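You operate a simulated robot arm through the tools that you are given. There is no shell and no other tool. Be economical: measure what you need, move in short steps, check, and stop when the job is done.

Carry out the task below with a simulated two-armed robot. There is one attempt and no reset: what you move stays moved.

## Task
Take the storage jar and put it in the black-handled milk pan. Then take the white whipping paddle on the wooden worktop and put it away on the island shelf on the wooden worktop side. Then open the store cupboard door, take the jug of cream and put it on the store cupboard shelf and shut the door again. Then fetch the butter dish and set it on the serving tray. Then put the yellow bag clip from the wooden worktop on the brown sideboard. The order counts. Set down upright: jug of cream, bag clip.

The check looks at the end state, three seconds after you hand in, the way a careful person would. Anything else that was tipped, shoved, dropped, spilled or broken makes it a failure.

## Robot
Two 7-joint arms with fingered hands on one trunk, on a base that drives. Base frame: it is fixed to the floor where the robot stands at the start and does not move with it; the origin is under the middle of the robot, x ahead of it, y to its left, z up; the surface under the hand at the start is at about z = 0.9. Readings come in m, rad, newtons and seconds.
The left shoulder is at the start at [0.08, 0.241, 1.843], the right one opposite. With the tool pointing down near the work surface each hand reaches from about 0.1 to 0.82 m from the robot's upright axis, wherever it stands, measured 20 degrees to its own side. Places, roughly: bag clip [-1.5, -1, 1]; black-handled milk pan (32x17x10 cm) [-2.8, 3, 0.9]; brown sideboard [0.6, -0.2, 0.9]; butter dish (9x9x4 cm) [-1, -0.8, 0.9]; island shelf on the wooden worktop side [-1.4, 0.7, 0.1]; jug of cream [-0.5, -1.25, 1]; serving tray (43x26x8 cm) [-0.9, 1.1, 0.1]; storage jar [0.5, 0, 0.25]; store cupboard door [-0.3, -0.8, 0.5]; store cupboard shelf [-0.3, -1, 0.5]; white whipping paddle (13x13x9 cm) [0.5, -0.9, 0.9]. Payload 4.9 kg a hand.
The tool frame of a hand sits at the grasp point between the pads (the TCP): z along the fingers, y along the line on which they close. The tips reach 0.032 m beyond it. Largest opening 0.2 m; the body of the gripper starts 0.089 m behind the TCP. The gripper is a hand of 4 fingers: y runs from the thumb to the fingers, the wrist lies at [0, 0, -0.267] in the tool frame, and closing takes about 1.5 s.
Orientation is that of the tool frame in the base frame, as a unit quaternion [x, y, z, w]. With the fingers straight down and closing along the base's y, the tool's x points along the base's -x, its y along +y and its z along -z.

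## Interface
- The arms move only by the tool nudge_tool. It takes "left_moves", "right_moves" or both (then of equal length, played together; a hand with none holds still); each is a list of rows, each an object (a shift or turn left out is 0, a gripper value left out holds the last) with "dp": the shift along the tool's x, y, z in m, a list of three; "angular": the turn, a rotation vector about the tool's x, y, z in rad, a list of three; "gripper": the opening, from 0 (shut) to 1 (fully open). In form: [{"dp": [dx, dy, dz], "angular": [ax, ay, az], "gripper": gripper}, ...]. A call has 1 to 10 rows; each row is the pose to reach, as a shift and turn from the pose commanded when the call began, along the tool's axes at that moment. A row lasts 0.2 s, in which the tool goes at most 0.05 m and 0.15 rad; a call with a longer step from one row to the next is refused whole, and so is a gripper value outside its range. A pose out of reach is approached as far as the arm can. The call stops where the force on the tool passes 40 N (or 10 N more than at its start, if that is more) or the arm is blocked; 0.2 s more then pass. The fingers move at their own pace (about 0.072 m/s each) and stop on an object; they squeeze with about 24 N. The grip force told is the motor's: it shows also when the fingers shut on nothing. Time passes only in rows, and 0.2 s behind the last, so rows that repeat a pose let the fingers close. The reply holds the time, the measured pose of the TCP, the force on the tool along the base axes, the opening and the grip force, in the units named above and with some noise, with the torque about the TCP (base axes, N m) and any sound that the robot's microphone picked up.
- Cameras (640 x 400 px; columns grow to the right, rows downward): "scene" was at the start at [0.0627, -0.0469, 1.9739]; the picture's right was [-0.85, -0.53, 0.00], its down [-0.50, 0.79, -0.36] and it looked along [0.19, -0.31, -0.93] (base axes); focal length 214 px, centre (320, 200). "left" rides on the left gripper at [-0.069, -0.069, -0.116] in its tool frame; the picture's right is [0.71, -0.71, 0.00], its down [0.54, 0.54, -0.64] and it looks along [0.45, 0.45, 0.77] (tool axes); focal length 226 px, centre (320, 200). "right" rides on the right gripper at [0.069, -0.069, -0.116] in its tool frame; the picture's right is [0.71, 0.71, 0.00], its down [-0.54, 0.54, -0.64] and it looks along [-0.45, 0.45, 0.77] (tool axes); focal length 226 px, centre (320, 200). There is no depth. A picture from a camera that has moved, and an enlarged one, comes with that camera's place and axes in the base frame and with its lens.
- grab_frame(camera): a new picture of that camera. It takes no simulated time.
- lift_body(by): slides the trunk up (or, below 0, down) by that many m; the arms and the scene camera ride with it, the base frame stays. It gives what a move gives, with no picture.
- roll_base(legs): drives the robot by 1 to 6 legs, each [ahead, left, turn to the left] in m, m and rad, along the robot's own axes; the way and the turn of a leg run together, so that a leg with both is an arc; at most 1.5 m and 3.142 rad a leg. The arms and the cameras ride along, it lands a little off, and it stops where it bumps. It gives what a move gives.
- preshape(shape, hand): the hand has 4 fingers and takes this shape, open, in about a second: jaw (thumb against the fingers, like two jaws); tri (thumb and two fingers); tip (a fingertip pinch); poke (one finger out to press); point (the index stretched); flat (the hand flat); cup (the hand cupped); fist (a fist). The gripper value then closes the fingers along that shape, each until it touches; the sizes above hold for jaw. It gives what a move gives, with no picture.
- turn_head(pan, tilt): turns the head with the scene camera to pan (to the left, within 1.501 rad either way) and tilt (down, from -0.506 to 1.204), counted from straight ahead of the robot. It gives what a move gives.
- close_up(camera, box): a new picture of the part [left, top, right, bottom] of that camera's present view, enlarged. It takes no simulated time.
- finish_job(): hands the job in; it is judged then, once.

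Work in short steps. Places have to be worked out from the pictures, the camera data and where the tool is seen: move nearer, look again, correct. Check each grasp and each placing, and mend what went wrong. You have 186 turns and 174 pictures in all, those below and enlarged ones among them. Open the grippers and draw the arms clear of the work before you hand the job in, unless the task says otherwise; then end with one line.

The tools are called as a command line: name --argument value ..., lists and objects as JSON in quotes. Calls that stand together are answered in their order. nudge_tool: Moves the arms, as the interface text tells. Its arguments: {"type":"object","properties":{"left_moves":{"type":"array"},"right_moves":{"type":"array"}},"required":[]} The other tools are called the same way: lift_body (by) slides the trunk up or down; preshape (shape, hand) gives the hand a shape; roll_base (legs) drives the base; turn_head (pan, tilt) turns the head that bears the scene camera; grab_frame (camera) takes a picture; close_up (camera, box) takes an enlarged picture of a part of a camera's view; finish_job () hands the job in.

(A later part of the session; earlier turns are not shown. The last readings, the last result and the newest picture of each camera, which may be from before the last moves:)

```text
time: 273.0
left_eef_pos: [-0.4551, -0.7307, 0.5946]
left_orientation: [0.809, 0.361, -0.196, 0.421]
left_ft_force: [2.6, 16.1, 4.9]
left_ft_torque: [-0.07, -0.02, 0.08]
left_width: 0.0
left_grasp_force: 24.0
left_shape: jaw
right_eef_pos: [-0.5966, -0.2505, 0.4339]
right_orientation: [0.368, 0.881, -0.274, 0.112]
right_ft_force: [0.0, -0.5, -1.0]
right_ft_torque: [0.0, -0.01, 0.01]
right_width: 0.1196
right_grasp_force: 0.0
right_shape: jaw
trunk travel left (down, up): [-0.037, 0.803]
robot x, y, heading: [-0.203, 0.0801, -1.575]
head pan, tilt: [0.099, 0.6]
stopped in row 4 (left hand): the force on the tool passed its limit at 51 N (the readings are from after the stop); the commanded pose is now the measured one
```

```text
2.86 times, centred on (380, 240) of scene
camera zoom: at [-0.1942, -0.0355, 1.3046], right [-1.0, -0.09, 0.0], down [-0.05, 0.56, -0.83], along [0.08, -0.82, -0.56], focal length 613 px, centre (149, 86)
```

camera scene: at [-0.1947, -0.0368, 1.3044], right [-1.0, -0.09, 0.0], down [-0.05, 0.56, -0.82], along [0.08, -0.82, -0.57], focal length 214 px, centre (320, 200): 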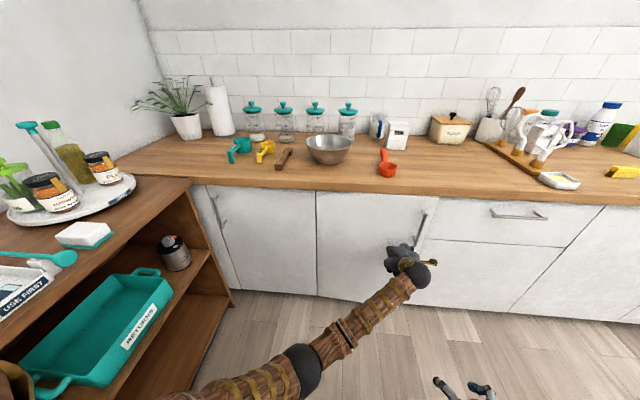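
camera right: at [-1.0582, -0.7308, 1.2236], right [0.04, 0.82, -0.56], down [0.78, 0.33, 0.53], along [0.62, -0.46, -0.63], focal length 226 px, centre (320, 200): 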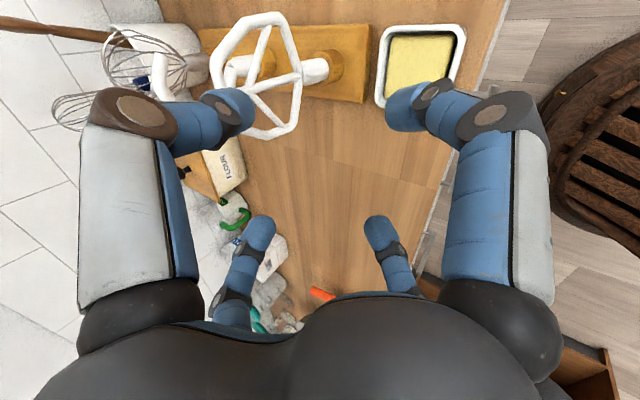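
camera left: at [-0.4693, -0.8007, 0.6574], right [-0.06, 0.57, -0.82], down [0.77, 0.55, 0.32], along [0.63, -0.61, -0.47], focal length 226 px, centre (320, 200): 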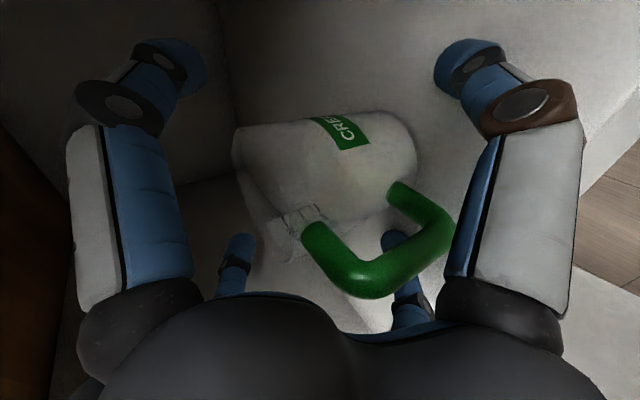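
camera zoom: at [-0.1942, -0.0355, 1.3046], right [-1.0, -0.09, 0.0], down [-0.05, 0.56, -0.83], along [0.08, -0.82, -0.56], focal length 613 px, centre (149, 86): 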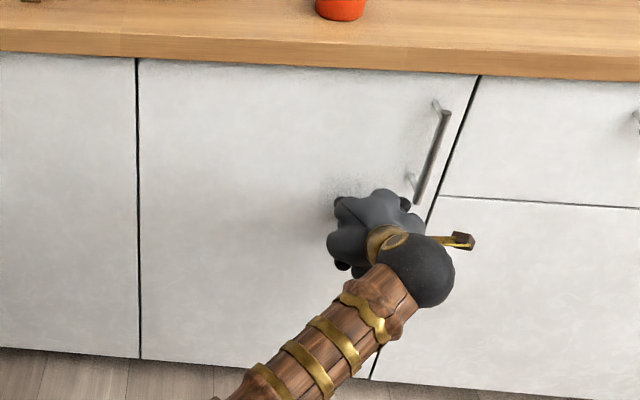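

The door is shut. Withdraw the left hand, and un-roll the right hand at the same time.

nudge_tool --left_moves '[{"dp": [0.0168, -0.0154, -0.0328]}, {"dp": [0.0336, -0.0308, -0.0655]}, {"dp": [0.0504, -0.0462, -0.0983]}, {"dp": [0.0672, -0.0616, -0.131]}, {"dp": [0.084, -0.077, -0.1638]}, {"dp": [0.084, -0.077, -0.1638]}]' --right_moves '[{"angular": [0, 0, 0.14]}, {"angular": [0, 0, 0.28]}, {"angular": [0, 0, 0.42]}, {"angular": [0, 0, 0.56]}, {"angular": [0, 0, 0.7]}, {"angular": [0, 0, 0.785]}]'

lift_body --by 0.4

lift_body --by 0.4

nudge_tool --right_moves '[{"angular": [0, 0.12, 0], "gripper": 0.0}, {"angular": [0, 0.24, 0]}, {"angular": [0, 0.36, 0]}, {"angular": [0, 0.48, 0]}, {"angular": [0, 0.6, 0]}, {"angular": [0, 0.6, 0]}]'

```text
time: 274.4
left_eef_pos: [-0.4543, -0.5374, 0.5932]
left_orientation: [0.809, 0.361, -0.196, 0.421]
left_ft_force: [-0.4, -0.1, 0.4]
left_ft_torque: [0.01, 0.0, 0.03]
left_width: 0.0
left_grasp_force: 23.7
left_shape: jaw
right_eef_pos: [-0.5964, -0.2492, 0.433]
right_orientation: [0.678, 0.673, -0.209, 0.209]
right_ft_force: [-0.3, 0.4, 0.5]
right_ft_torque: [-0.01, -0.02, 0.01]
right_width: 0.1197
right_grasp_force: 0.0
right_shape: jaw
trunk travel left (down, up): [-0.037, 0.803]
robot x, y, heading: [-0.2051, 0.0814, -1.577]
head pan, tilt: [0.099, 0.6]
```

```text
time: 278.2
left_eef_pos: [-0.4537, -0.5361, 0.9937]
left_orientation: [0.809, 0.361, -0.196, 0.42]
left_ft_force: [0.5, 0.8, -1.0]
left_ft_torque: [0.03, 0.0, 0.01]
left_width: 0.0001
left_grasp_force: 24.3
left_shape: jaw
right_eef_pos: [-0.5977, -0.2497, 0.833]
right_orientation: [0.678, 0.673, -0.21, 0.209]
right_ft_force: [-0.2, 0.5, -0.5]
right_ft_torque: [-0.01, -0.02, 0.02]
right_width: 0.1196
right_grasp_force: 0.1
right_shape: jaw
trunk travel left (down, up): [-0.437, 0.403]
robot x, y, heading: [-0.2036, 0.0791, -1.575]
head pan, tilt: [0.099, 0.6]
```

```text
time: 282.1
left_eef_pos: [-0.4558, -0.5363, 1.3939]
left_orientation: [0.81, 0.361, -0.196, 0.419]
left_ft_force: [0.0, -0.2, -0.5]
left_ft_torque: [-0.02, -0.01, 0.01]
left_width: 0.0003
left_grasp_force: 24.4
left_shape: jaw
right_eef_pos: [-0.5976, -0.2492, 1.2326]
right_orientation: [0.678, 0.673, -0.21, 0.208]
right_ft_force: [0.6, 0.1, -0.2]
right_ft_torque: [0.01, 0.01, -0.02]
right_width: 0.1197
right_grasp_force: 0.0
right_shape: jaw
trunk travel left (down, up): [-0.837, 0.003]
robot x, y, heading: [-0.2041, 0.0828, -1.578]
head pan, tilt: [0.099, 0.6]
```

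```text
time: 283.5
left_eef_pos: [-0.4545, -0.5368, 1.393]
left_orientation: [0.809, 0.361, -0.195, 0.42]
left_ft_force: [-0.9, 0.3, 0.3]
left_ft_torque: [-0.01, -0.02, 0.0]
left_width: 0.0
left_grasp_force: 24.4
left_shape: jaw
right_eef_pos: [-0.5978, -0.2508, 1.2321]
right_orientation: [0.709, 0.705, 0.0, -0.001]
right_ft_force: [-0.3, 0.5, 0.1]
right_ft_torque: [0.0, 0.0, 0.01]
right_width: 0.0001
right_grasp_force: 23.9
right_shape: jaw
trunk travel left (down, up): [-0.837, 0.003]
robot x, y, heading: [-0.206, 0.0806, -1.576]
head pan, tilt: [0.099, 0.6]
```

Right hand now points straight down. Drive to the butter dish.

roll_base --legs '[[0, -0.49, 0], [0.38, 0, 0]]'

turn_head --pan -0.3 --tilt 1.0

grab_frame --camera "scene"

grab_frame --camera "right"

```text
time: 288.4
left_eef_pos: [-0.9717, -0.8917, 1.3952]
left_orientation: [0.812, 0.353, -0.201, 0.419]
left_ft_force: [0.1, 0.1, 0.2]
left_ft_torque: [0.0, 0.01, 0.01]
left_width: 0.0002
left_grasp_force: 24.2
left_shape: jaw
right_eef_pos: [-1.1086, -0.6033, 1.2334]
right_orientation: [0.717, 0.697, -0.001, 0.0]
right_ft_force: [-0.2, 0.3, -0.6]
right_ft_torque: [-0.02, -0.01, -0.01]
right_width: 0.0
right_grasp_force: 24.3
right_shape: jaw
trunk travel left (down, up): [-0.837, 0.003]
robot x, y, heading: [-0.7092, -0.2823, -1.597]
head pan, tilt: [0.099, 0.6]
```

```text
time: 289.2
left_eef_pos: [-0.9722, -0.8954, 1.3936]
left_orientation: [0.813, 0.352, -0.2, 0.418]
left_ft_force: [0.2, 0.3, -0.4]
left_ft_torque: [-0.03, 0.01, 0.01]
left_width: 0.0002
left_grasp_force: 24.2
left_shape: jaw
right_eef_pos: [-1.1082, -0.6065, 1.2333]
right_orientation: [0.717, 0.698, 0.001, -0.001]
right_ft_force: [0.5, -0.6, 0.5]
right_ft_torque: [-0.01, 0.0, -0.01]
right_width: 0.0002
right_grasp_force: 24.1
right_shape: jaw
trunk travel left (down, up): [-0.837, 0.003]
robot x, y, heading: [-0.7127, -0.2819, -1.598]
head pan, tilt: [-0.3, 1.0]
```

```text
35 pictures are left
camera scene: at [-0.7294, -0.3781, 2.0725], right [-0.95, 0.32, 0.0], down [0.27, 0.8, -0.54], along [-0.17, -0.51, -0.84], focal length 214 px, centre (320, 200)
```

scene: 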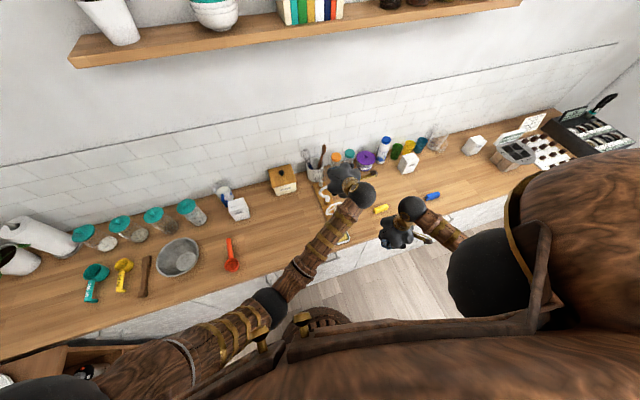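

```text
34 pictures are left
camera right: at [-1.1771, -0.5359, 1.3481], right [0.73, 0.69, 0.0], down [0.53, -0.56, 0.64], along [0.44, -0.47, -0.77], focal length 226 px, centre (320, 200)
```

right: 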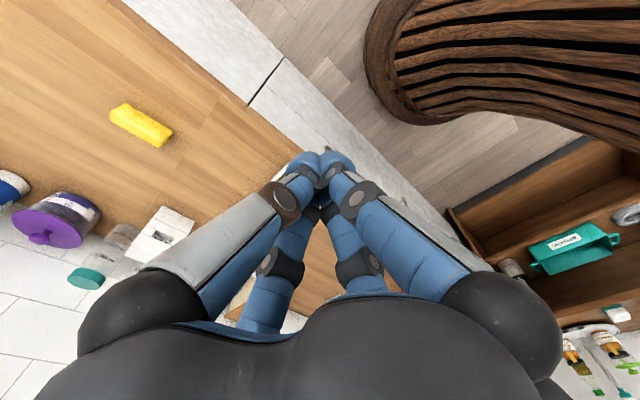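

Swing the left arm aside to see the dish.

nudge_tool --left_moves '[{"dp": [0.034, 0.028, -0.011]}, {"dp": [0.068, 0.056, -0.022]}, {"dp": [0.102, 0.084, -0.033]}, {"dp": [0.136, 0.112, -0.044]}, {"dp": [0.171, 0.14, -0.054]}, {"dp": [0.205, 0.168, -0.065]}, {"dp": [0.239, 0.196, -0.076]}, {"dp": [0.273, 0.224, -0.087]}]'

close_up --camera "scene" --box '[290, 150, 450, 260]'

```text
time: 291.0
left_eef_pos: [-0.6156, -0.8003, 1.3936]
left_orientation: [0.812, 0.353, -0.2, 0.419]
left_ft_force: [0.7, -0.4, -0.7]
left_ft_torque: [-0.04, -0.04, 0.0]
left_width: 0.0002
left_grasp_force: 23.9
left_shape: jaw
right_eef_pos: [-1.1075, -0.6047, 1.234]
right_orientation: [0.717, 0.697, 0.0, 0.0]
right_ft_force: [1.1, 0.2, 0.3]
right_ft_torque: [-0.01, 0.06, -0.03]
right_width: 0.0002
right_grasp_force: 23.8
right_shape: jaw
trunk travel left (down, up): [-0.837, 0.003]
robot x, y, heading: [-0.7086, -0.2811, -1.595]
head pan, tilt: [-0.3, 1.0]
```

```text
3.64 times, centred on (370, 205) of scene
camera zoom: at [-0.7282, -0.3759, 2.0726], right [-0.95, 0.32, 0.0], down [0.27, 0.8, -0.54], along [-0.17, -0.51, -0.84], focal length 780 px, centre (138, 182)
```

zoom: 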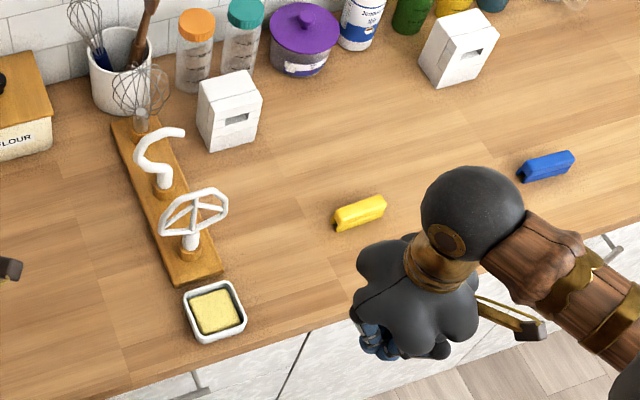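

Dish center ≈(−0.998,−0.805); board end is 2.4 cm behind it. A vertical diagonal (corner) grasp fits. Move above it with a slight forward pitch and open.

nudge_tool --right_moves '[{"dp": [-0.032, 0.0193, 0.022], "angular": [0, -0.025, 0], "gripper": 0.8}, {"dp": [-0.064, 0.0385, 0.043], "angular": [0, -0.05, 0]}, {"dp": [-0.096, 0.0578, 0.065], "angular": [0, -0.075, 0]}, {"dp": [-0.128, 0.077, 0.087], "angular": [0, -0.1, 0]}, {"dp": [-0.16, 0.0963, 0.108], "angular": [0, -0.125, 0]}, {"dp": [-0.192, 0.1155, 0.13], "angular": [0, -0.15, 0]}]'

nudge_tool --right_moves '[{"angular": [0, 0, -0.14]}, {"angular": [0, 0, -0.28]}, {"angular": [0, 0, -0.42]}, {"angular": [0, 0, -0.56]}, {"angular": [0, 0, -0.7]}, {"angular": [0, 0, -0.785]}]'

grab_frame --camera "right"

```text
time: 292.4
left_eef_pos: [-0.614, -0.8035, 1.3916]
left_orientation: [0.812, 0.354, -0.2, 0.418]
left_ft_force: [-0.4, -0.1, 0.3]
left_ft_torque: [0.0, -0.02, -0.04]
left_width: 0.0
left_grasp_force: 24.1
left_shape: jaw
right_eef_pos: [-0.9951, -0.8038, 1.1036]
right_orientation: [0.714, 0.696, -0.055, 0.052]
right_ft_force: [-0.3, 0.1, 0.5]
right_ft_torque: [0.0, -0.02, 0.03]
right_width: 0.1602
right_grasp_force: 0.0
right_shape: jaw
trunk travel left (down, up): [-0.837, 0.003]
robot x, y, heading: [-0.7098, -0.2837, -1.598]
head pan, tilt: [-0.3, 1.0]
```

```text
time: 293.8
left_eef_pos: [-0.617, -0.8014, 1.3927]
left_orientation: [0.813, 0.353, -0.201, 0.418]
left_ft_force: [0.2, 0.6, 0.2]
left_ft_torque: [0.01, 0.01, -0.02]
left_width: 0.0
left_grasp_force: 24.0
left_shape: jaw
right_eef_pos: [-0.9975, -0.8016, 1.1045]
right_orientation: [0.393, 0.916, -0.07, 0.029]
right_ft_force: [0.3, 0.7, -0.2]
right_ft_torque: [0.01, -0.01, 0.0]
right_width: 0.1599
right_grasp_force: 0.0
right_shape: jaw
trunk travel left (down, up): [-0.837, 0.003]
robot x, y, heading: [-0.708, -0.2796, -1.599]
head pan, tilt: [-0.3, 1.0]
```

```text
32 pictures are left
camera right: at [-1.0962, -0.7826, 1.2181], right [0.02, 0.99, -0.15], down [0.77, 0.08, 0.64], along [0.64, -0.13, -0.76], focal length 226 px, centre (320, 200)
```

right: 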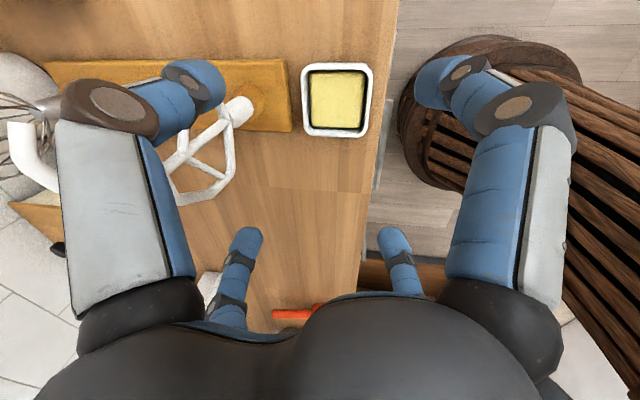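

Descend onto the dish (TCP z≈0.945).

nudge_tool --right_moves '[{"dp": [0.0048, 0.0024, 0.0395]}, {"dp": [0.0096, 0.0048, 0.079]}, {"dp": [0.0144, 0.0072, 0.1185]}, {"dp": [0.0192, 0.0096, 0.158]}]'

grab_frame --camera "right"

```text
time: 294.8
left_eef_pos: [-0.6163, -0.8025, 1.3925]
left_orientation: [0.812, 0.354, -0.2, 0.418]
left_ft_force: [-1.4, -0.8, 0.6]
left_ft_torque: [0.02, 0.02, 0.0]
left_width: 0.0003
left_grasp_force: 23.7
left_shape: jaw
right_eef_pos: [-1.0025, -0.8063, 0.9433]
right_orientation: [0.394, 0.916, -0.069, 0.028]
right_ft_force: [-0.3, 0.1, -0.4]
right_ft_torque: [0.06, 0.03, 0.0]
right_width: 0.1603
right_grasp_force: 0.1
right_shape: jaw
trunk travel left (down, up): [-0.837, 0.003]
robot x, y, heading: [-0.7091, -0.2804, -1.602]
head pan, tilt: [-0.3, 1.0]
```

```text
31 pictures are left
camera right: at [-1.1021, -0.7869, 1.0572], right [0.03, 0.99, -0.15], down [0.77, 0.08, 0.64], along [0.64, -0.13, -0.76], focal length 226 px, centre (320, 200)
```

right: 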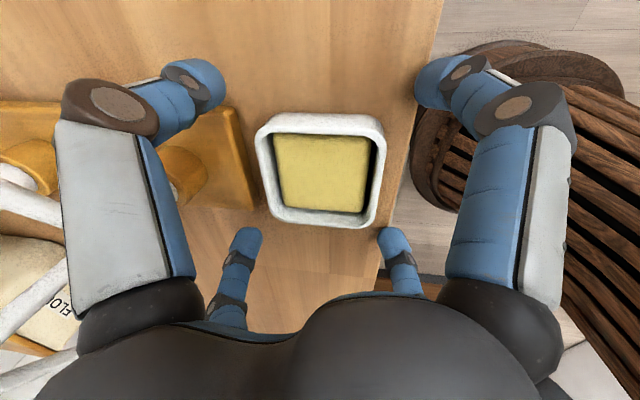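

Close on the dish corners.

nudge_tool --right_moves '[{"gripper": 0.65}, {"gripper": 0.5}, {"gripper": 0.3}, {"gripper": 0.0}, {"gripper": 0.0}, {"gripper": 0.0}]'

grab_frame --camera "right"

```text
time: 296.2
left_eef_pos: [-0.6161, -0.8022, 1.3924]
left_orientation: [0.813, 0.353, -0.201, 0.418]
left_ft_force: [-0.6, -0.1, -0.9]
left_ft_torque: [0.03, -0.02, 0.02]
left_width: 0.0
left_grasp_force: 24.2
left_shape: jaw
right_eef_pos: [-1.005, -0.8048, 0.9436]
right_orientation: [0.394, 0.916, -0.069, 0.028]
right_ft_force: [0.1, -0.6, 0.1]
right_ft_torque: [0.08, 0.04, -0.04]
right_width: 0.1086
right_grasp_force: 25.0
right_shape: jaw
trunk travel left (down, up): [-0.837, 0.003]
robot x, y, heading: [-0.7087, -0.2841, -1.594]
head pan, tilt: [-0.3, 1.0]
```

```text
30 pictures are left
camera right: at [-1.1026, -0.7862, 1.0576], right [0.03, 0.99, -0.15], down [0.77, 0.08, 0.64], along [0.64, -0.13, -0.76], focal length 226 px, centre (320, 200)
```

right: 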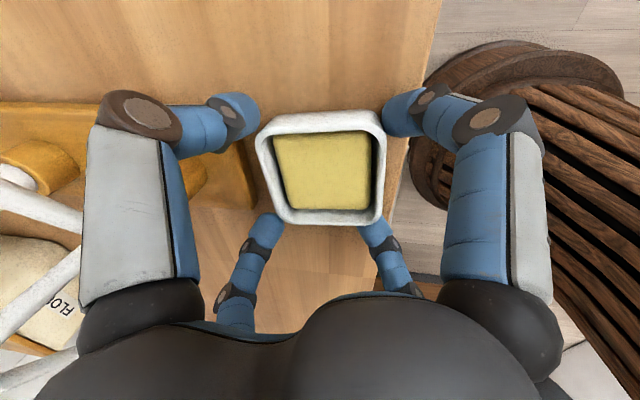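

Gripped at the four corners. Lift straight up 0.2 m slowly.

nudge_tool --right_moves '[{"dp": [-0.0022, -0.0021, -0.02]}, {"dp": [-0.0044, -0.0042, -0.04]}, {"dp": [-0.0066, -0.0063, -0.06]}, {"dp": [-0.0088, -0.0084, -0.08]}, {"dp": [-0.011, -0.0105, -0.1]}, {"dp": [-0.0132, -0.0126, -0.125]}, {"dp": [-0.0162, -0.0158, -0.15]}, {"dp": [-0.0195, -0.019, -0.18]}, {"dp": [-0.0216, -0.021, -0.2]}]'

grab_frame --camera "right"

```text
time: 298.2
left_eef_pos: [-0.6171, -0.8024, 1.393]
left_orientation: [0.813, 0.353, -0.201, 0.417]
left_ft_force: [0.9, -1.2, -0.1]
left_ft_torque: [0.02, 0.0, -0.01]
left_width: 0.0001
left_grasp_force: 23.9
left_shape: jaw
right_eef_pos: [-1.0041, -0.8038, 1.1446]
right_orientation: [0.395, 0.916, -0.07, 0.028]
right_ft_force: [0.4, -0.3, -2.6]
right_ft_torque: [0.01, -0.04, -0.01]
right_width: 0.0973
right_grasp_force: 23.9
right_shape: jaw
trunk travel left (down, up): [-0.837, 0.003]
robot x, y, heading: [-0.7095, -0.2799, -1.599]
head pan, tilt: [-0.3, 1.0]
```

```text
29 pictures are left
camera right: at [-1.1023, -0.7846, 1.2593], right [0.03, 0.99, -0.15], down [0.77, 0.08, 0.64], along [0.64, -0.13, -0.76], focal length 226 px, centre (320, 200)
```

right: 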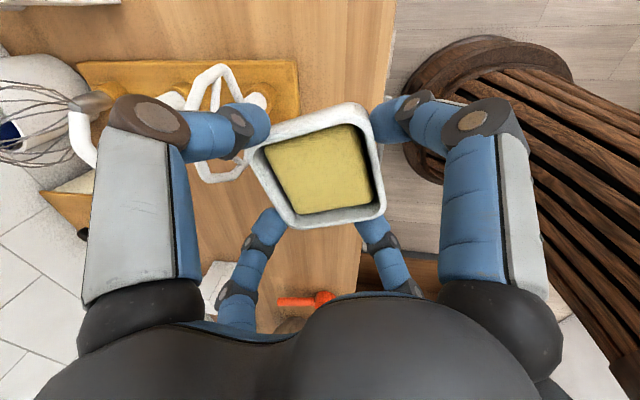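

Dish held (slightly turned). Drive gently: left, back around the island's east end, then right into the far aisle, still facing the island.

roll_base --legs '[[-0.15, 0, 0.028], [0, 0.66, 0], [-1.1, 0, 0], [-1.12, 0, 0], [0, -0.55, 0]]'

turn_head --pan -0.1 --tilt 0.8

grab_frame --camera "right"

grab_frame --camera "scene"

```text
time: 316.2
left_eef_pos: [-0.5067, 1.5762, 1.3929]
left_orientation: [0.812, 0.356, -0.2, 0.418]
left_ft_force: [0.1, -0.3, -0.4]
left_ft_torque: [0.0, 0.04, -0.02]
left_width: 0.0
left_grasp_force: 23.7
left_shape: jaw
right_eef_pos: [-0.8929, 1.5714, 1.1447]
right_orientation: [0.393, 0.917, -0.07, 0.028]
right_ft_force: [0.1, 0.4, -1.9]
right_ft_torque: [-0.02, -0.02, -0.01]
right_width: 0.0974
right_grasp_force: 24.1
right_shape: jaw
trunk travel left (down, up): [-0.837, 0.003]
robot x, y, heading: [-0.603, 2.0951, -1.592]
head pan, tilt: [-0.3, 1.0]
```

```text
time: 317.0
left_eef_pos: [-0.5061, 1.5761, 1.3928]
left_orientation: [0.811, 0.356, -0.2, 0.419]
left_ft_force: [-0.2, 0.8, 0.9]
left_ft_torque: [0.01, -0.01, -0.02]
left_width: 0.0
left_grasp_force: 24.1
left_shape: jaw
right_eef_pos: [-0.8932, 1.5702, 1.1446]
right_orientation: [0.392, 0.917, -0.071, 0.028]
right_ft_force: [0.3, -0.4, -2.4]
right_ft_torque: [0.03, 0.0, 0.0]
right_width: 0.0973
right_grasp_force: 23.7
right_shape: jaw
trunk travel left (down, up): [-0.837, 0.003]
robot x, y, heading: [-0.6024, 2.095, -1.596]
head pan, tilt: [-0.099, 0.799]
```

```text
28 pictures are left
camera right: at [-0.9928, 1.5903, 1.2592], right [0.02, 0.99, -0.15], down [0.77, 0.08, 0.64], along [0.64, -0.13, -0.76], focal length 226 px, centre (320, 200)
```

right: 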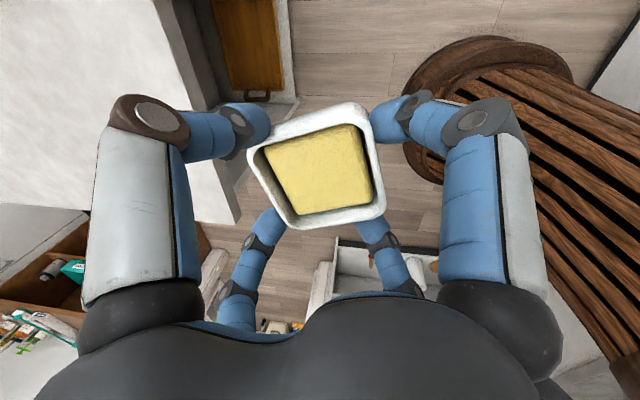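

```text
27 pictures are left
camera scene: at [-0.6091, 1.9847, 2.0875], right [-0.99, 0.12, 0.0], down [0.09, 0.71, -0.7], along [-0.09, -0.69, -0.72], focal length 214 px, centre (320, 200)
```

scene: 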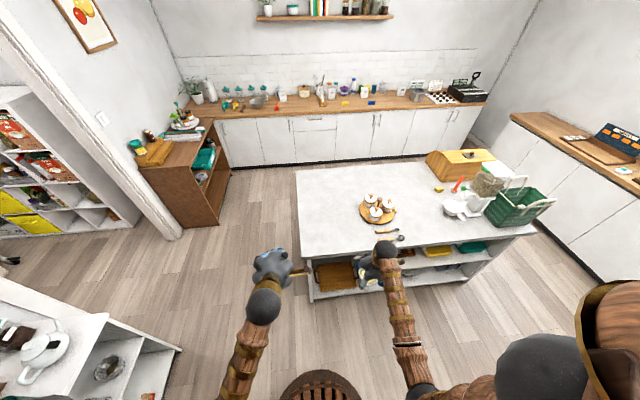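

Lower the trunk to look under the island's far side.

lift_body --by -0.4

lift_body --by -0.3

close_up --camera "scene" --box '[200, 120, 500, 320]'

```text
time: 320.8
left_eef_pos: [-0.5088, 1.5755, 0.9928]
left_orientation: [0.812, 0.355, -0.199, 0.418]
left_ft_force: [0.2, -0.1, 0.0]
left_ft_torque: [-0.03, 0.01, -0.01]
left_width: 0.0
left_grasp_force: 24.1
left_shape: jaw
right_eef_pos: [-0.8949, 1.5703, 0.7458]
right_orientation: [0.392, 0.917, -0.07, 0.028]
right_ft_force: [-0.8, 0.5, -3.6]
right_ft_torque: [0.02, -0.02, 0.0]
right_width: 0.0973
right_grasp_force: 23.9
right_shape: jaw
trunk travel left (down, up): [-0.437, 0.403]
robot x, y, heading: [-0.6038, 2.0943, -1.59]
head pan, tilt: [-0.099, 0.799]
```

```text
time: 323.8
left_eef_pos: [-0.5092, 1.5759, 0.6929]
left_orientation: [0.813, 0.354, -0.199, 0.418]
left_ft_force: [0.6, 0.6, -0.7]
left_ft_torque: [0.0, 0.01, 0.01]
left_width: 0.0002
left_grasp_force: 24.2
left_shape: jaw
right_eef_pos: [-0.895, 1.5716, 0.4451]
right_orientation: [0.392, 0.917, -0.07, 0.028]
right_ft_force: [-0.3, -0.2, -2.9]
right_ft_torque: [-0.01, -0.01, 0.0]
right_width: 0.0974
right_grasp_force: 24.0
right_shape: jaw
trunk travel left (down, up): [-0.137, 0.703]
robot x, y, heading: [-0.6011, 2.0914, -1.589]
head pan, tilt: [-0.099, 0.799]
```

```text
2.00 times, centred on (350, 220) of scene
camera zoom: at [-0.6107, 1.985, 1.3877], right [-0.99, 0.12, 0.0], down [0.09, 0.71, -0.7], along [-0.08, -0.69, -0.72], focal length 429 px, centre (260, 160)
```

zoom: 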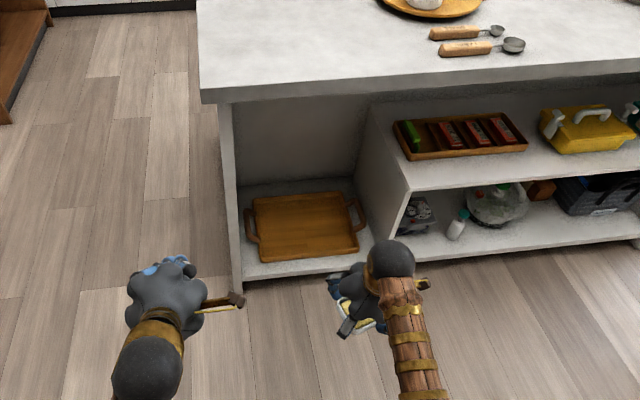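

Tray at ≈(−0.87,1.12), surface z≈0.13, in an open tall compartment (x −1.15…−0.63). Lower the dish, then drive in.

nudge_tool --right_moves '[{"dp": [0.0035, 0.0034, 0.032]}, {"dp": [0.007, 0.0068, 0.064]}, {"dp": [0.0105, 0.01, 0.096]}, {"dp": [0.014, 0.0137, 0.1283]}]'

roll_base --legs '[[0.3, 0.02, 0.015]]'

close_up --camera "scene" --box '[240, 160, 460, 320]'

```text
time: 324.8
left_eef_pos: [-0.5088, 1.5759, 0.6936]
left_orientation: [0.813, 0.355, -0.199, 0.418]
left_ft_force: [0.1, 1.0, -1.0]
left_ft_torque: [0.02, -0.02, -0.01]
left_width: 0.0
left_grasp_force: 24.2
left_shape: jaw
right_eef_pos: [-0.8941, 1.5691, 0.3127]
right_orientation: [0.392, 0.917, -0.069, 0.028]
right_ft_force: [0.8, 0.7, -2.0]
right_ft_torque: [0.05, 0.0, 0.02]
right_width: 0.0974
right_grasp_force: 24.1
right_shape: jaw
trunk travel left (down, up): [-0.137, 0.703]
robot x, y, heading: [-0.6031, 2.0939, -1.593]
head pan, tilt: [-0.099, 0.799]
```

```text
time: 326.8
left_eef_pos: [-0.4854, 1.2758, 0.693]
left_orientation: [0.81, 0.361, -0.195, 0.42]
left_ft_force: [-0.1, -0.7, -0.3]
left_ft_torque: [0.02, 0.01, 0.0]
left_width: 0.0001
left_grasp_force: 23.9
left_shape: jaw
right_eef_pos: [-0.871, 1.2652, 0.3143]
right_orientation: [0.384, 0.92, -0.069, 0.029]
right_ft_force: [-0.8, -0.1, -2.6]
right_ft_torque: [0.04, -0.04, -0.01]
right_width: 0.0972
right_grasp_force: 23.8
right_shape: jaw
trunk travel left (down, up): [-0.137, 0.703]
robot x, y, heading: [-0.5897, 1.7895, -1.576]
head pan, tilt: [-0.099, 0.799]
```

```text
2.50 times, centred on (350, 240) of scene
camera zoom: at [-0.5938, 1.6825, 1.3875], right [-0.99, 0.11, 0.0], down [0.08, 0.71, -0.7], along [-0.07, -0.69, -0.72], focal length 536 px, centre (245, 100)
```

zoom: 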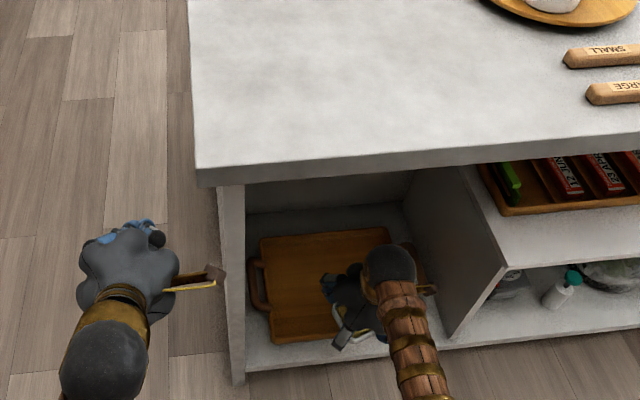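

Drive 0.08 m closer, then move the dish over the tray center and down.

roll_base --legs '[[0.08, 0, 0]]'

nudge_tool --right_moves '[{"dp": [-0.018, -0.018, 0.003]}, {"dp": [-0.032, -0.028, 0.015]}, {"dp": [-0.03, -0.026, 0.045]}, {"dp": [-0.027, -0.023, 0.075]}]'

grab_frame --camera "right"

```text
time: 327.9
left_eef_pos: [-0.4863, 1.1934, 0.6923]
left_orientation: [0.81, 0.361, -0.195, 0.419]
left_ft_force: [0.0, -0.2, -0.1]
left_ft_torque: [0.01, 0.0, -0.01]
left_width: 0.0
left_grasp_force: 23.8
left_shape: jaw
right_eef_pos: [-0.8723, 1.1848, 0.3126]
right_orientation: [0.385, 0.92, -0.069, 0.028]
right_ft_force: [0.2, -0.3, -3.2]
right_ft_torque: [-0.02, -0.01, -0.03]
right_width: 0.0969
right_grasp_force: 23.7
right_shape: jaw
trunk travel left (down, up): [-0.137, 0.703]
robot x, y, heading: [-0.5874, 1.7139, -1.577]
head pan, tilt: [-0.099, 0.799]
```

```text
time: 328.9
left_eef_pos: [-0.4873, 1.1957, 0.6926]
left_orientation: [0.809, 0.361, -0.196, 0.42]
left_ft_force: [-0.4, 0.0, 0.0]
left_ft_torque: [0.01, -0.01, 0.0]
left_width: 0.0
left_grasp_force: 24.3
left_shape: jaw
right_eef_pos: [-0.8684, 1.1361, 0.2448]
right_orientation: [0.386, 0.92, -0.069, 0.028]
right_ft_force: [-1.3, -0.4, -2.9]
right_ft_torque: [0.03, 0.03, 0.02]
right_width: 0.0972
right_grasp_force: 24.0
right_shape: jaw
trunk travel left (down, up): [-0.137, 0.703]
robot x, y, heading: [-0.5912, 1.7108, -1.579]
head pan, tilt: [-0.099, 0.799]
```

```text
24 pictures are left
camera right: at [-0.9685, 1.1541, 0.3583], right [0.01, 0.99, -0.15], down [0.77, 0.09, 0.64], along [0.64, -0.12, -0.76], focal length 226 px, centre (320, 200)
```

right: 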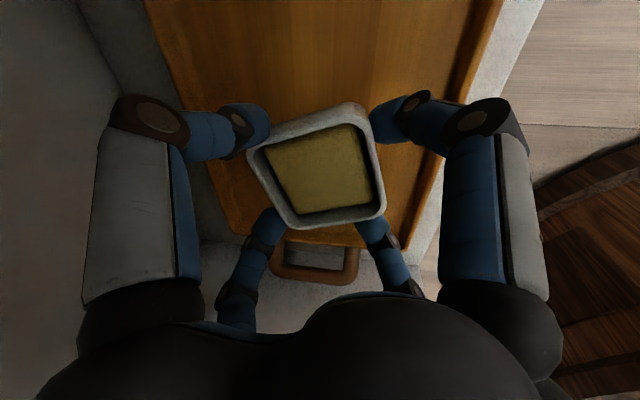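

Over the tray. Lower in 1 cm steps.

nudge_tool --right_moves '[{"dp": [0.0011, 0.001, 0.0099]}, {"dp": [0.0022, 0.0021, 0.0197]}, {"dp": [0.0032, 0.0032, 0.0296]}, {"dp": [0.0043, 0.0042, 0.0395]}, {"dp": [0.005, 0.0047, 0.0445]}]'

```text
time: 330.1
left_eef_pos: [-0.4867, 1.1949, 0.6928]
left_orientation: [0.809, 0.361, -0.196, 0.42]
left_ft_force: [-0.1, 0.0, -0.1]
left_ft_torque: [0.02, -0.01, -0.04]
left_width: 0.0
left_grasp_force: 23.9
left_shape: jaw
right_eef_pos: [-0.8688, 1.1368, 0.2011]
right_orientation: [0.386, 0.92, -0.069, 0.029]
right_ft_force: [-0.6, 0.3, -1.9]
right_ft_torque: [-0.01, 0.02, -0.01]
right_width: 0.0972
right_grasp_force: 23.5
right_shape: jaw
trunk travel left (down, up): [-0.137, 0.703]
robot x, y, heading: [-0.5888, 1.7139, -1.579]
head pan, tilt: [-0.099, 0.799]
```

nudge_tool --right_moves '[{"dp": [0.0005, 0.0005, 0.0049]}, {"dp": [0.0011, 0.001, 0.0099]}, {"dp": [0.0016, 0.0016, 0.0148]}, {"dp": [0.0022, 0.0021, 0.0197]}]'

grab_frame --camera "right"

```text
time: 331.1
left_eef_pos: [-0.4868, 1.1959, 0.694]
left_orientation: [0.81, 0.36, -0.195, 0.419]
left_ft_force: [0.0, 0.1, 0.4]
left_ft_torque: [0.01, 0.02, -0.02]
left_width: 0.0
left_grasp_force: 24.7
left_shape: jaw
right_eef_pos: [-0.8702, 1.1383, 0.1808]
right_orientation: [0.386, 0.919, -0.07, 0.028]
right_ft_force: [-0.3, -0.3, -2.1]
right_ft_torque: [-0.03, -0.03, 0.02]
right_width: 0.0971
right_grasp_force: 23.6
right_shape: jaw
trunk travel left (down, up): [-0.137, 0.703]
robot x, y, heading: [-0.5876, 1.7127, -1.579]
head pan, tilt: [-0.099, 0.799]
```

```text
23 pictures are left
camera right: at [-0.9688, 1.1554, 0.2944], right [0.01, 0.99, -0.15], down [0.77, 0.09, 0.64], along [0.64, -0.12, -0.76], focal length 226 px, centre (320, 200)
```

right: 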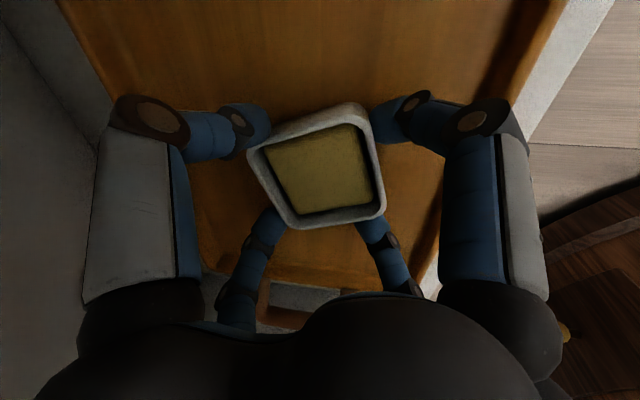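

No contact yet; continue down slowly.

nudge_tool --right_moves '[{"dp": [0.0005, 0.0005, 0.0049]}, {"dp": [0.0011, 0.001, 0.0099]}, {"dp": [0.0016, 0.0016, 0.0148]}, {"dp": [0.0022, 0.0021, 0.0197]}]'

```text
time: 332.0
left_eef_pos: [-0.4863, 1.1986, 0.6942]
left_orientation: [0.809, 0.361, -0.196, 0.42]
left_ft_force: [0.3, -0.2, -0.4]
left_ft_torque: [0.01, 0.02, 0.03]
left_width: 0.0
left_grasp_force: 23.6
left_shape: jaw
right_eef_pos: [-0.87, 1.135, 0.1677]
right_orientation: [0.385, 0.92, -0.071, 0.028]
right_ft_force: [2.6, 12.0, 37.4]
right_ft_torque: [1.03, 0.19, -0.19]
right_width: 0.098
right_grasp_force: 24.3
right_shape: jaw
trunk travel left (down, up): [-0.137, 0.703]
robot x, y, heading: [-0.5878, 1.7144, -1.579]
head pan, tilt: [-0.099, 0.799]
stopped in row 4 (right hand): the force on the tool passed its limit at 44 N (the readings are from after the stop); the commanded pose is now the measured one
```

Contact. Relieve 4 mm and open.

nudge_tool --right_moves '[{"dp": [-0.0004, -0.0004, -0.004]}, {"dp": [-0.0004, -0.0004, -0.004], "gripper": 0.55}, {"dp": [-0.0004, -0.0004, -0.004], "gripper": 0.65}, {"dp": [-0.0004, -0.0004, -0.004], "gripper": 0.8}, {"dp": [-0.0004, -0.0004, -0.004], "gripper": 0.8}, {"dp": [-0.0015, -0.0015, -0.02], "gripper": 0.8}, {"dp": [-0.004, -0.004, -0.05], "gripper": 0.8}, {"dp": [-0.008, -0.008, -0.09], "gripper": 0.8}]'

grab_frame --camera "right"

```text
time: 333.8
left_eef_pos: [-0.487, 1.1959, 0.6928]
left_orientation: [0.81, 0.36, -0.197, 0.42]
left_ft_force: [0.6, 0.1, -0.4]
left_ft_torque: [0.02, -0.03, 0.01]
left_width: 0.0002
left_grasp_force: 23.8
left_shape: jaw
right_eef_pos: [-0.8675, 1.1387, 0.2552]
right_orientation: [0.386, 0.919, -0.07, 0.029]
right_ft_force: [-0.1, 0.6, -0.7]
right_ft_torque: [-0.02, 0.02, 0.02]
right_width: 0.1598
right_grasp_force: 0.0
right_shape: jaw
trunk travel left (down, up): [-0.137, 0.703]
robot x, y, heading: [-0.5889, 1.711, -1.581]
head pan, tilt: [-0.099, 0.799]
```

```text
22 pictures are left
camera right: at [-0.9674, 1.1572, 0.3694], right [0.01, 0.99, -0.15], down [0.77, 0.09, 0.64], along [0.64, -0.12, -0.76], focal length 226 px, centre (320, 200)
```

right: 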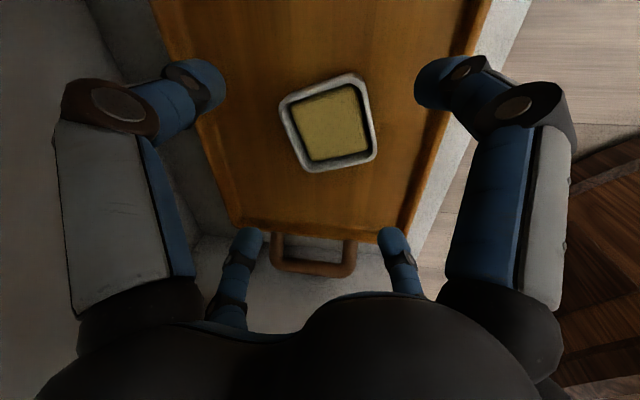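

Butter dish lies flat on the tray. Back out, raise, and drive back round to the worktop for the yellow clip.

roll_base --legs '[[-0.38, 0, 0.01]]'

lift_body --by 0.4

lift_body --by 0.29

roll_base --legs '[[0, 0.55, 0], [1.1, 0, 0], [1.1, 0, 0], [0, -0.95, 0], [0.15, 0, 0]]'

turn_head --pan -0.3 --tilt 1.0

grab_frame --camera "scene"

```text
time: 336.2
left_eef_pos: [-0.484, 1.5779, 0.6934]
left_orientation: [0.809, 0.36, -0.197, 0.42]
left_ft_force: [0.7, 0.1, 0.1]
left_ft_torque: [0.0, 0.0, 0.04]
left_width: 0.0001
left_grasp_force: 24.0
left_shape: jaw
right_eef_pos: [-0.8664, 1.52, 0.2562]
right_orientation: [0.386, 0.919, -0.07, 0.03]
right_ft_force: [0.2, -0.4, 0.2]
right_ft_torque: [0.01, 0.04, 0.0]
right_width: 0.1597
right_grasp_force: 0.1
right_shape: jaw
trunk travel left (down, up): [-0.137, 0.703]
robot x, y, heading: [-0.5849, 2.0965, -1.584]
head pan, tilt: [-0.099, 0.799]
```

```text
time: 340.0
left_eef_pos: [-0.4845, 1.5773, 1.0931]
left_orientation: [0.81, 0.36, -0.197, 0.42]
left_ft_force: [0.1, -0.2, -0.8]
left_ft_torque: [0.0, 0.01, 0.03]
left_width: 0.0001
left_grasp_force: 24.0
left_shape: jaw
right_eef_pos: [-0.8656, 1.5204, 0.6544]
right_orientation: [0.387, 0.919, -0.071, 0.029]
right_ft_force: [0.2, -0.6, -0.2]
right_ft_torque: [0.02, 0.02, 0.02]
right_width: 0.1598
right_grasp_force: 0.1
right_shape: jaw
trunk travel left (down, up): [-0.537, 0.303]
robot x, y, heading: [-0.5891, 2.0937, -1.584]
head pan, tilt: [-0.099, 0.799]
```

```text
time: 342.9
left_eef_pos: [-0.4827, 1.5766, 1.3827]
left_orientation: [0.81, 0.36, -0.196, 0.419]
left_ft_force: [1.3, 0.3, 0.4]
left_ft_torque: [0.02, 0.01, -0.02]
left_width: 0.0
left_grasp_force: 23.9
left_shape: jaw
right_eef_pos: [-0.8664, 1.5205, 0.9442]
right_orientation: [0.387, 0.919, -0.07, 0.029]
right_ft_force: [-0.1, 0.7, -0.2]
right_ft_torque: [-0.02, -0.03, -0.04]
right_width: 0.1596
right_grasp_force: 0.1
right_shape: jaw
trunk travel left (down, up): [-0.827, 0.013]
robot x, y, heading: [-0.5863, 2.0952, -1.58]
head pan, tilt: [-0.099, 0.799]
```

```text
time: 362.2
left_eef_pos: [-0.9034, -0.7759, 1.3834]
left_orientation: [0.814, 0.35, -0.203, 0.417]
left_ft_force: [-0.3, -0.1, 0.1]
left_ft_torque: [-0.03, 0.02, 0.01]
left_width: 0.0002
left_grasp_force: 23.4
left_shape: jaw
right_eef_pos: [-1.2863, -0.8242, 0.9472]
right_orientation: [0.398, 0.914, -0.072, 0.028]
right_ft_force: [-0.4, 1.8, 0.3]
right_ft_torque: [-0.04, -0.02, 0.01]
right_width: 0.1602
right_grasp_force: 0.1
right_shape: jaw
trunk travel left (down, up): [-0.827, 0.013]
robot x, y, heading: [-0.99, -0.2592, -1.609]
head pan, tilt: [-0.099, 0.799]
```

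```text
time: 362.9
left_eef_pos: [-0.9023, -0.7782, 1.3836]
left_orientation: [0.814, 0.35, -0.202, 0.417]
left_ft_force: [-1.3, -0.5, -0.6]
left_ft_torque: [-0.03, 0.03, -0.01]
left_width: 0.0
left_grasp_force: 24.4
left_shape: jaw
right_eef_pos: [-1.2853, -0.824, 0.9446]
right_orientation: [0.398, 0.914, -0.071, 0.028]
right_ft_force: [-0.1, 0.0, -0.5]
right_ft_torque: [0.02, -0.02, -0.04]
right_width: 0.1598
right_grasp_force: 0.1
right_shape: jaw
trunk travel left (down, up): [-0.827, 0.013]
robot x, y, heading: [-0.987, -0.2624, -1.602]
head pan, tilt: [-0.3, 1.0]
```

```text
21 pictures are left
camera scene: at [-1.0115, -0.3528, 2.0626], right [-0.94, 0.33, 0.0], down [0.28, 0.79, -0.54], along [-0.18, -0.51, -0.84], focal length 214 px, centre (320, 200)
```

scene: 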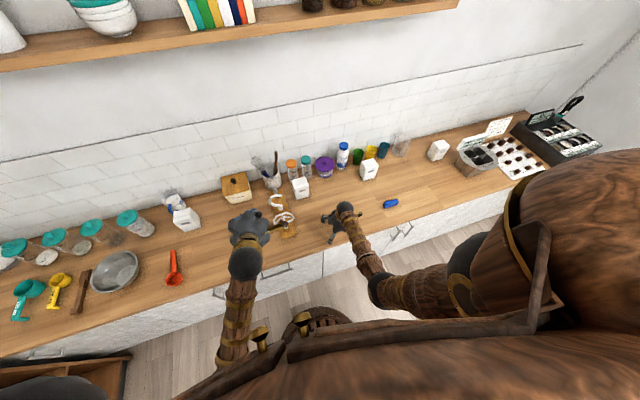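

The right hand came in low (z 0.945, just above the worktop); I check where the clip is now.

grab_frame --camera "right"

```text
20 pictures are left
camera right: at [-1.3843, -0.8045, 1.0591], right [0.04, 0.99, -0.15], down [0.77, 0.07, 0.64], along [0.64, -0.14, -0.76], focal length 226 px, centre (320, 200)
```

right: 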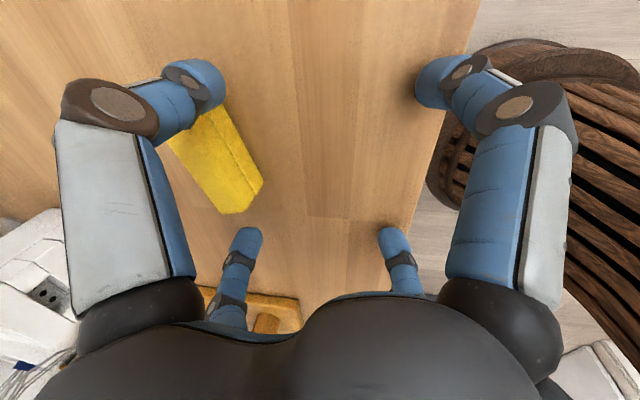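

Clip still lies in place (≈(−1.31,−0.905)). Raise the hand 0.16 m, then un-roll to align with the clip.

nudge_tool --right_moves '[{"dp": [-0.0043, -0.0042, -0.04]}, {"dp": [-0.0086, -0.0084, -0.08]}, {"dp": [-0.013, -0.0126, -0.12]}, {"dp": [-0.0173, -0.0168, -0.16]}]'

nudge_tool --right_moves '[{"angular": [0, 0, 0.14], "gripper": 0.7}, {"angular": [0, 0, 0.28]}, {"angular": [0, 0, 0.42]}, {"angular": [0, 0, 0.56]}, {"angular": [0, 0, 0.7]}, {"angular": [0, 0, 0.785]}]'

grab_frame --camera "right"

```text
time: 363.9
left_eef_pos: [-0.9025, -0.7792, 1.3829]
left_orientation: [0.815, 0.349, -0.202, 0.417]
left_ft_force: [0.6, 0.0, 0.4]
left_ft_torque: [-0.02, 0.02, 0.03]
left_width: 0.0
left_grasp_force: 23.9
left_shape: jaw
right_eef_pos: [-1.286, -0.8284, 1.1051]
right_orientation: [0.398, 0.914, -0.071, 0.028]
right_ft_force: [-0.6, -0.3, -1.1]
right_ft_torque: [-0.01, 0.02, 0.0]
right_width: 0.1597
right_grasp_force: 0.0
right_shape: jaw
trunk travel left (down, up): [-0.827, 0.013]
robot x, y, heading: [-0.9878, -0.2597, -1.607]
head pan, tilt: [-0.3, 1.0]
```

```text
time: 365.3
left_eef_pos: [-0.9021, -0.7788, 1.3835]
left_orientation: [0.815, 0.349, -0.202, 0.416]
left_ft_force: [0.7, 0.9, 0.0]
left_ft_torque: [0.02, 0.01, -0.01]
left_width: 0.0003
left_grasp_force: 23.7
left_shape: jaw
right_eef_pos: [-1.2863, -0.8231, 1.1078]
right_orientation: [0.718, 0.692, -0.056, 0.053]
right_ft_force: [-0.2, -0.1, -0.2]
right_ft_torque: [-0.01, 0.02, 0.0]
right_width: 0.1405
right_grasp_force: 0.0
right_shape: jaw
trunk travel left (down, up): [-0.827, 0.013]
robot x, y, heading: [-0.9929, -0.2606, -1.609]
head pan, tilt: [-0.3, 1.0]
```

```text
19 pictures are left
camera right: at [-1.3524, -0.7363, 1.2109], right [0.73, 0.67, -0.11], down [0.52, -0.46, 0.72], along [0.43, -0.58, -0.69], focal length 226 px, centre (320, 200)
```

right: 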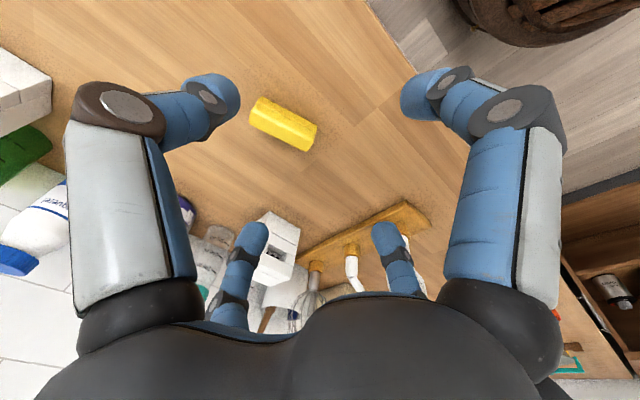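

Clip center ≈(−1.309,−0.907), axis ~11° from x. Move over it, yaw 0.2 to match, and descend.

nudge_tool --right_moves '[{"dp": [-0.042, -0.0098, 0.0065], "angular": [0, 0, -0.1]}, {"dp": [-0.0838, -0.0196, 0.0131], "angular": [0, 0, -0.2]}, {"dp": [-0.0777, -0.0196, 0.052], "angular": [0, 0, -0.2]}, {"dp": [-0.0716, -0.0196, 0.091], "angular": [0, 0, -0.2]}, {"dp": [-0.0656, -0.0196, 0.13], "angular": [0, 0, -0.2]}]'

grab_frame --camera "right"

```text
time: 366.5
left_eef_pos: [-0.9031, -0.7818, 1.3817]
left_orientation: [0.815, 0.35, -0.202, 0.416]
left_ft_force: [0.5, -0.4, -0.2]
left_ft_torque: [0.0, 0.02, -0.03]
left_width: 0.0001
left_grasp_force: 23.4
left_shape: jaw
right_eef_pos: [-1.3071, -0.9115, 0.9857]
right_orientation: [0.645, 0.761, -0.06, 0.047]
right_ft_force: [-0.4, -0.1, 0.3]
right_ft_torque: [0.01, 0.0, 0.01]
right_width: 0.1402
right_grasp_force: 0.2
right_shape: jaw
trunk travel left (down, up): [-0.827, 0.013]
robot x, y, heading: [-0.9902, -0.2566, -1.607]
head pan, tilt: [-0.3, 1.0]
```

```text
18 pictures are left
camera right: at [-1.3871, -0.8397, 1.0921], right [0.58, 0.8, -0.13], down [0.63, -0.34, 0.7], along [0.52, -0.49, -0.7], focal length 226 px, centre (320, 200)
```

right: 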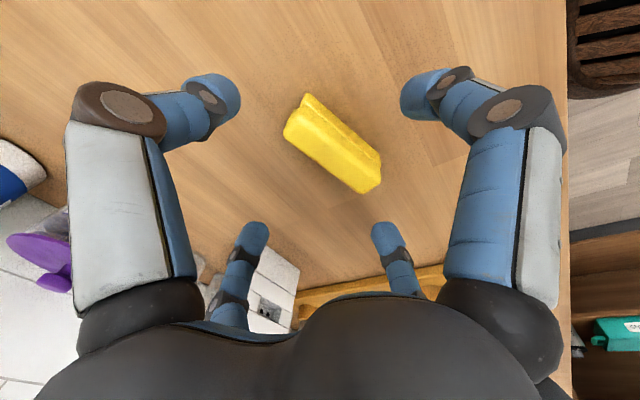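

Aligned: two fingers on the long sides, two at the ends. Descend 3.8 cm and close.

nudge_tool --right_moves '[{"dp": [0.0028, 0.0006, 0.0188]}, {"dp": [0.0057, 0.0012, 0.0376]}, {"dp": [0.0057, 0.0012, 0.0376], "gripper": 0.45}, {"dp": [0.0057, 0.0012, 0.0376], "gripper": 0.2}, {"dp": [0.0057, 0.0012, 0.0376], "gripper": 0}, {"dp": [0.0057, 0.0012, 0.0376]}, {"dp": [0.0057, 0.0012, 0.0376]}, {"dp": [0.0057, 0.0012, 0.0376]}]'

grab_frame --camera "right"

```text
time: 368.3
left_eef_pos: [-0.9021, -0.7788, 1.383]
left_orientation: [0.814, 0.35, -0.203, 0.417]
left_ft_force: [0.4, -0.6, 0.3]
left_ft_torque: [0.01, 0.01, -0.02]
left_width: 0.0
left_grasp_force: 23.8
left_shape: jaw
right_eef_pos: [-1.3056, -0.9094, 0.9479]
right_orientation: [0.645, 0.76, -0.06, 0.047]
right_ft_force: [-0.3, 0.4, -0.1]
right_ft_torque: [0.0, 0.02, 0.02]
right_width: 0.0637
right_grasp_force: 23.3
right_shape: jaw
trunk travel left (down, up): [-0.827, 0.013]
robot x, y, heading: [-0.9923, -0.2571, -1.606]
head pan, tilt: [-0.3, 1.0]
```

```text
17 pictures are left
camera right: at [-1.3865, -0.8364, 1.0555], right [0.58, 0.8, -0.13], down [0.63, -0.34, 0.7], along [0.52, -0.49, -0.7], focal length 226 px, centre (320, 200)
```

right: 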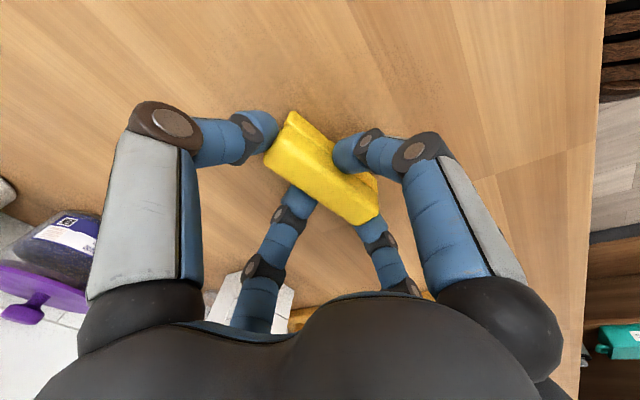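

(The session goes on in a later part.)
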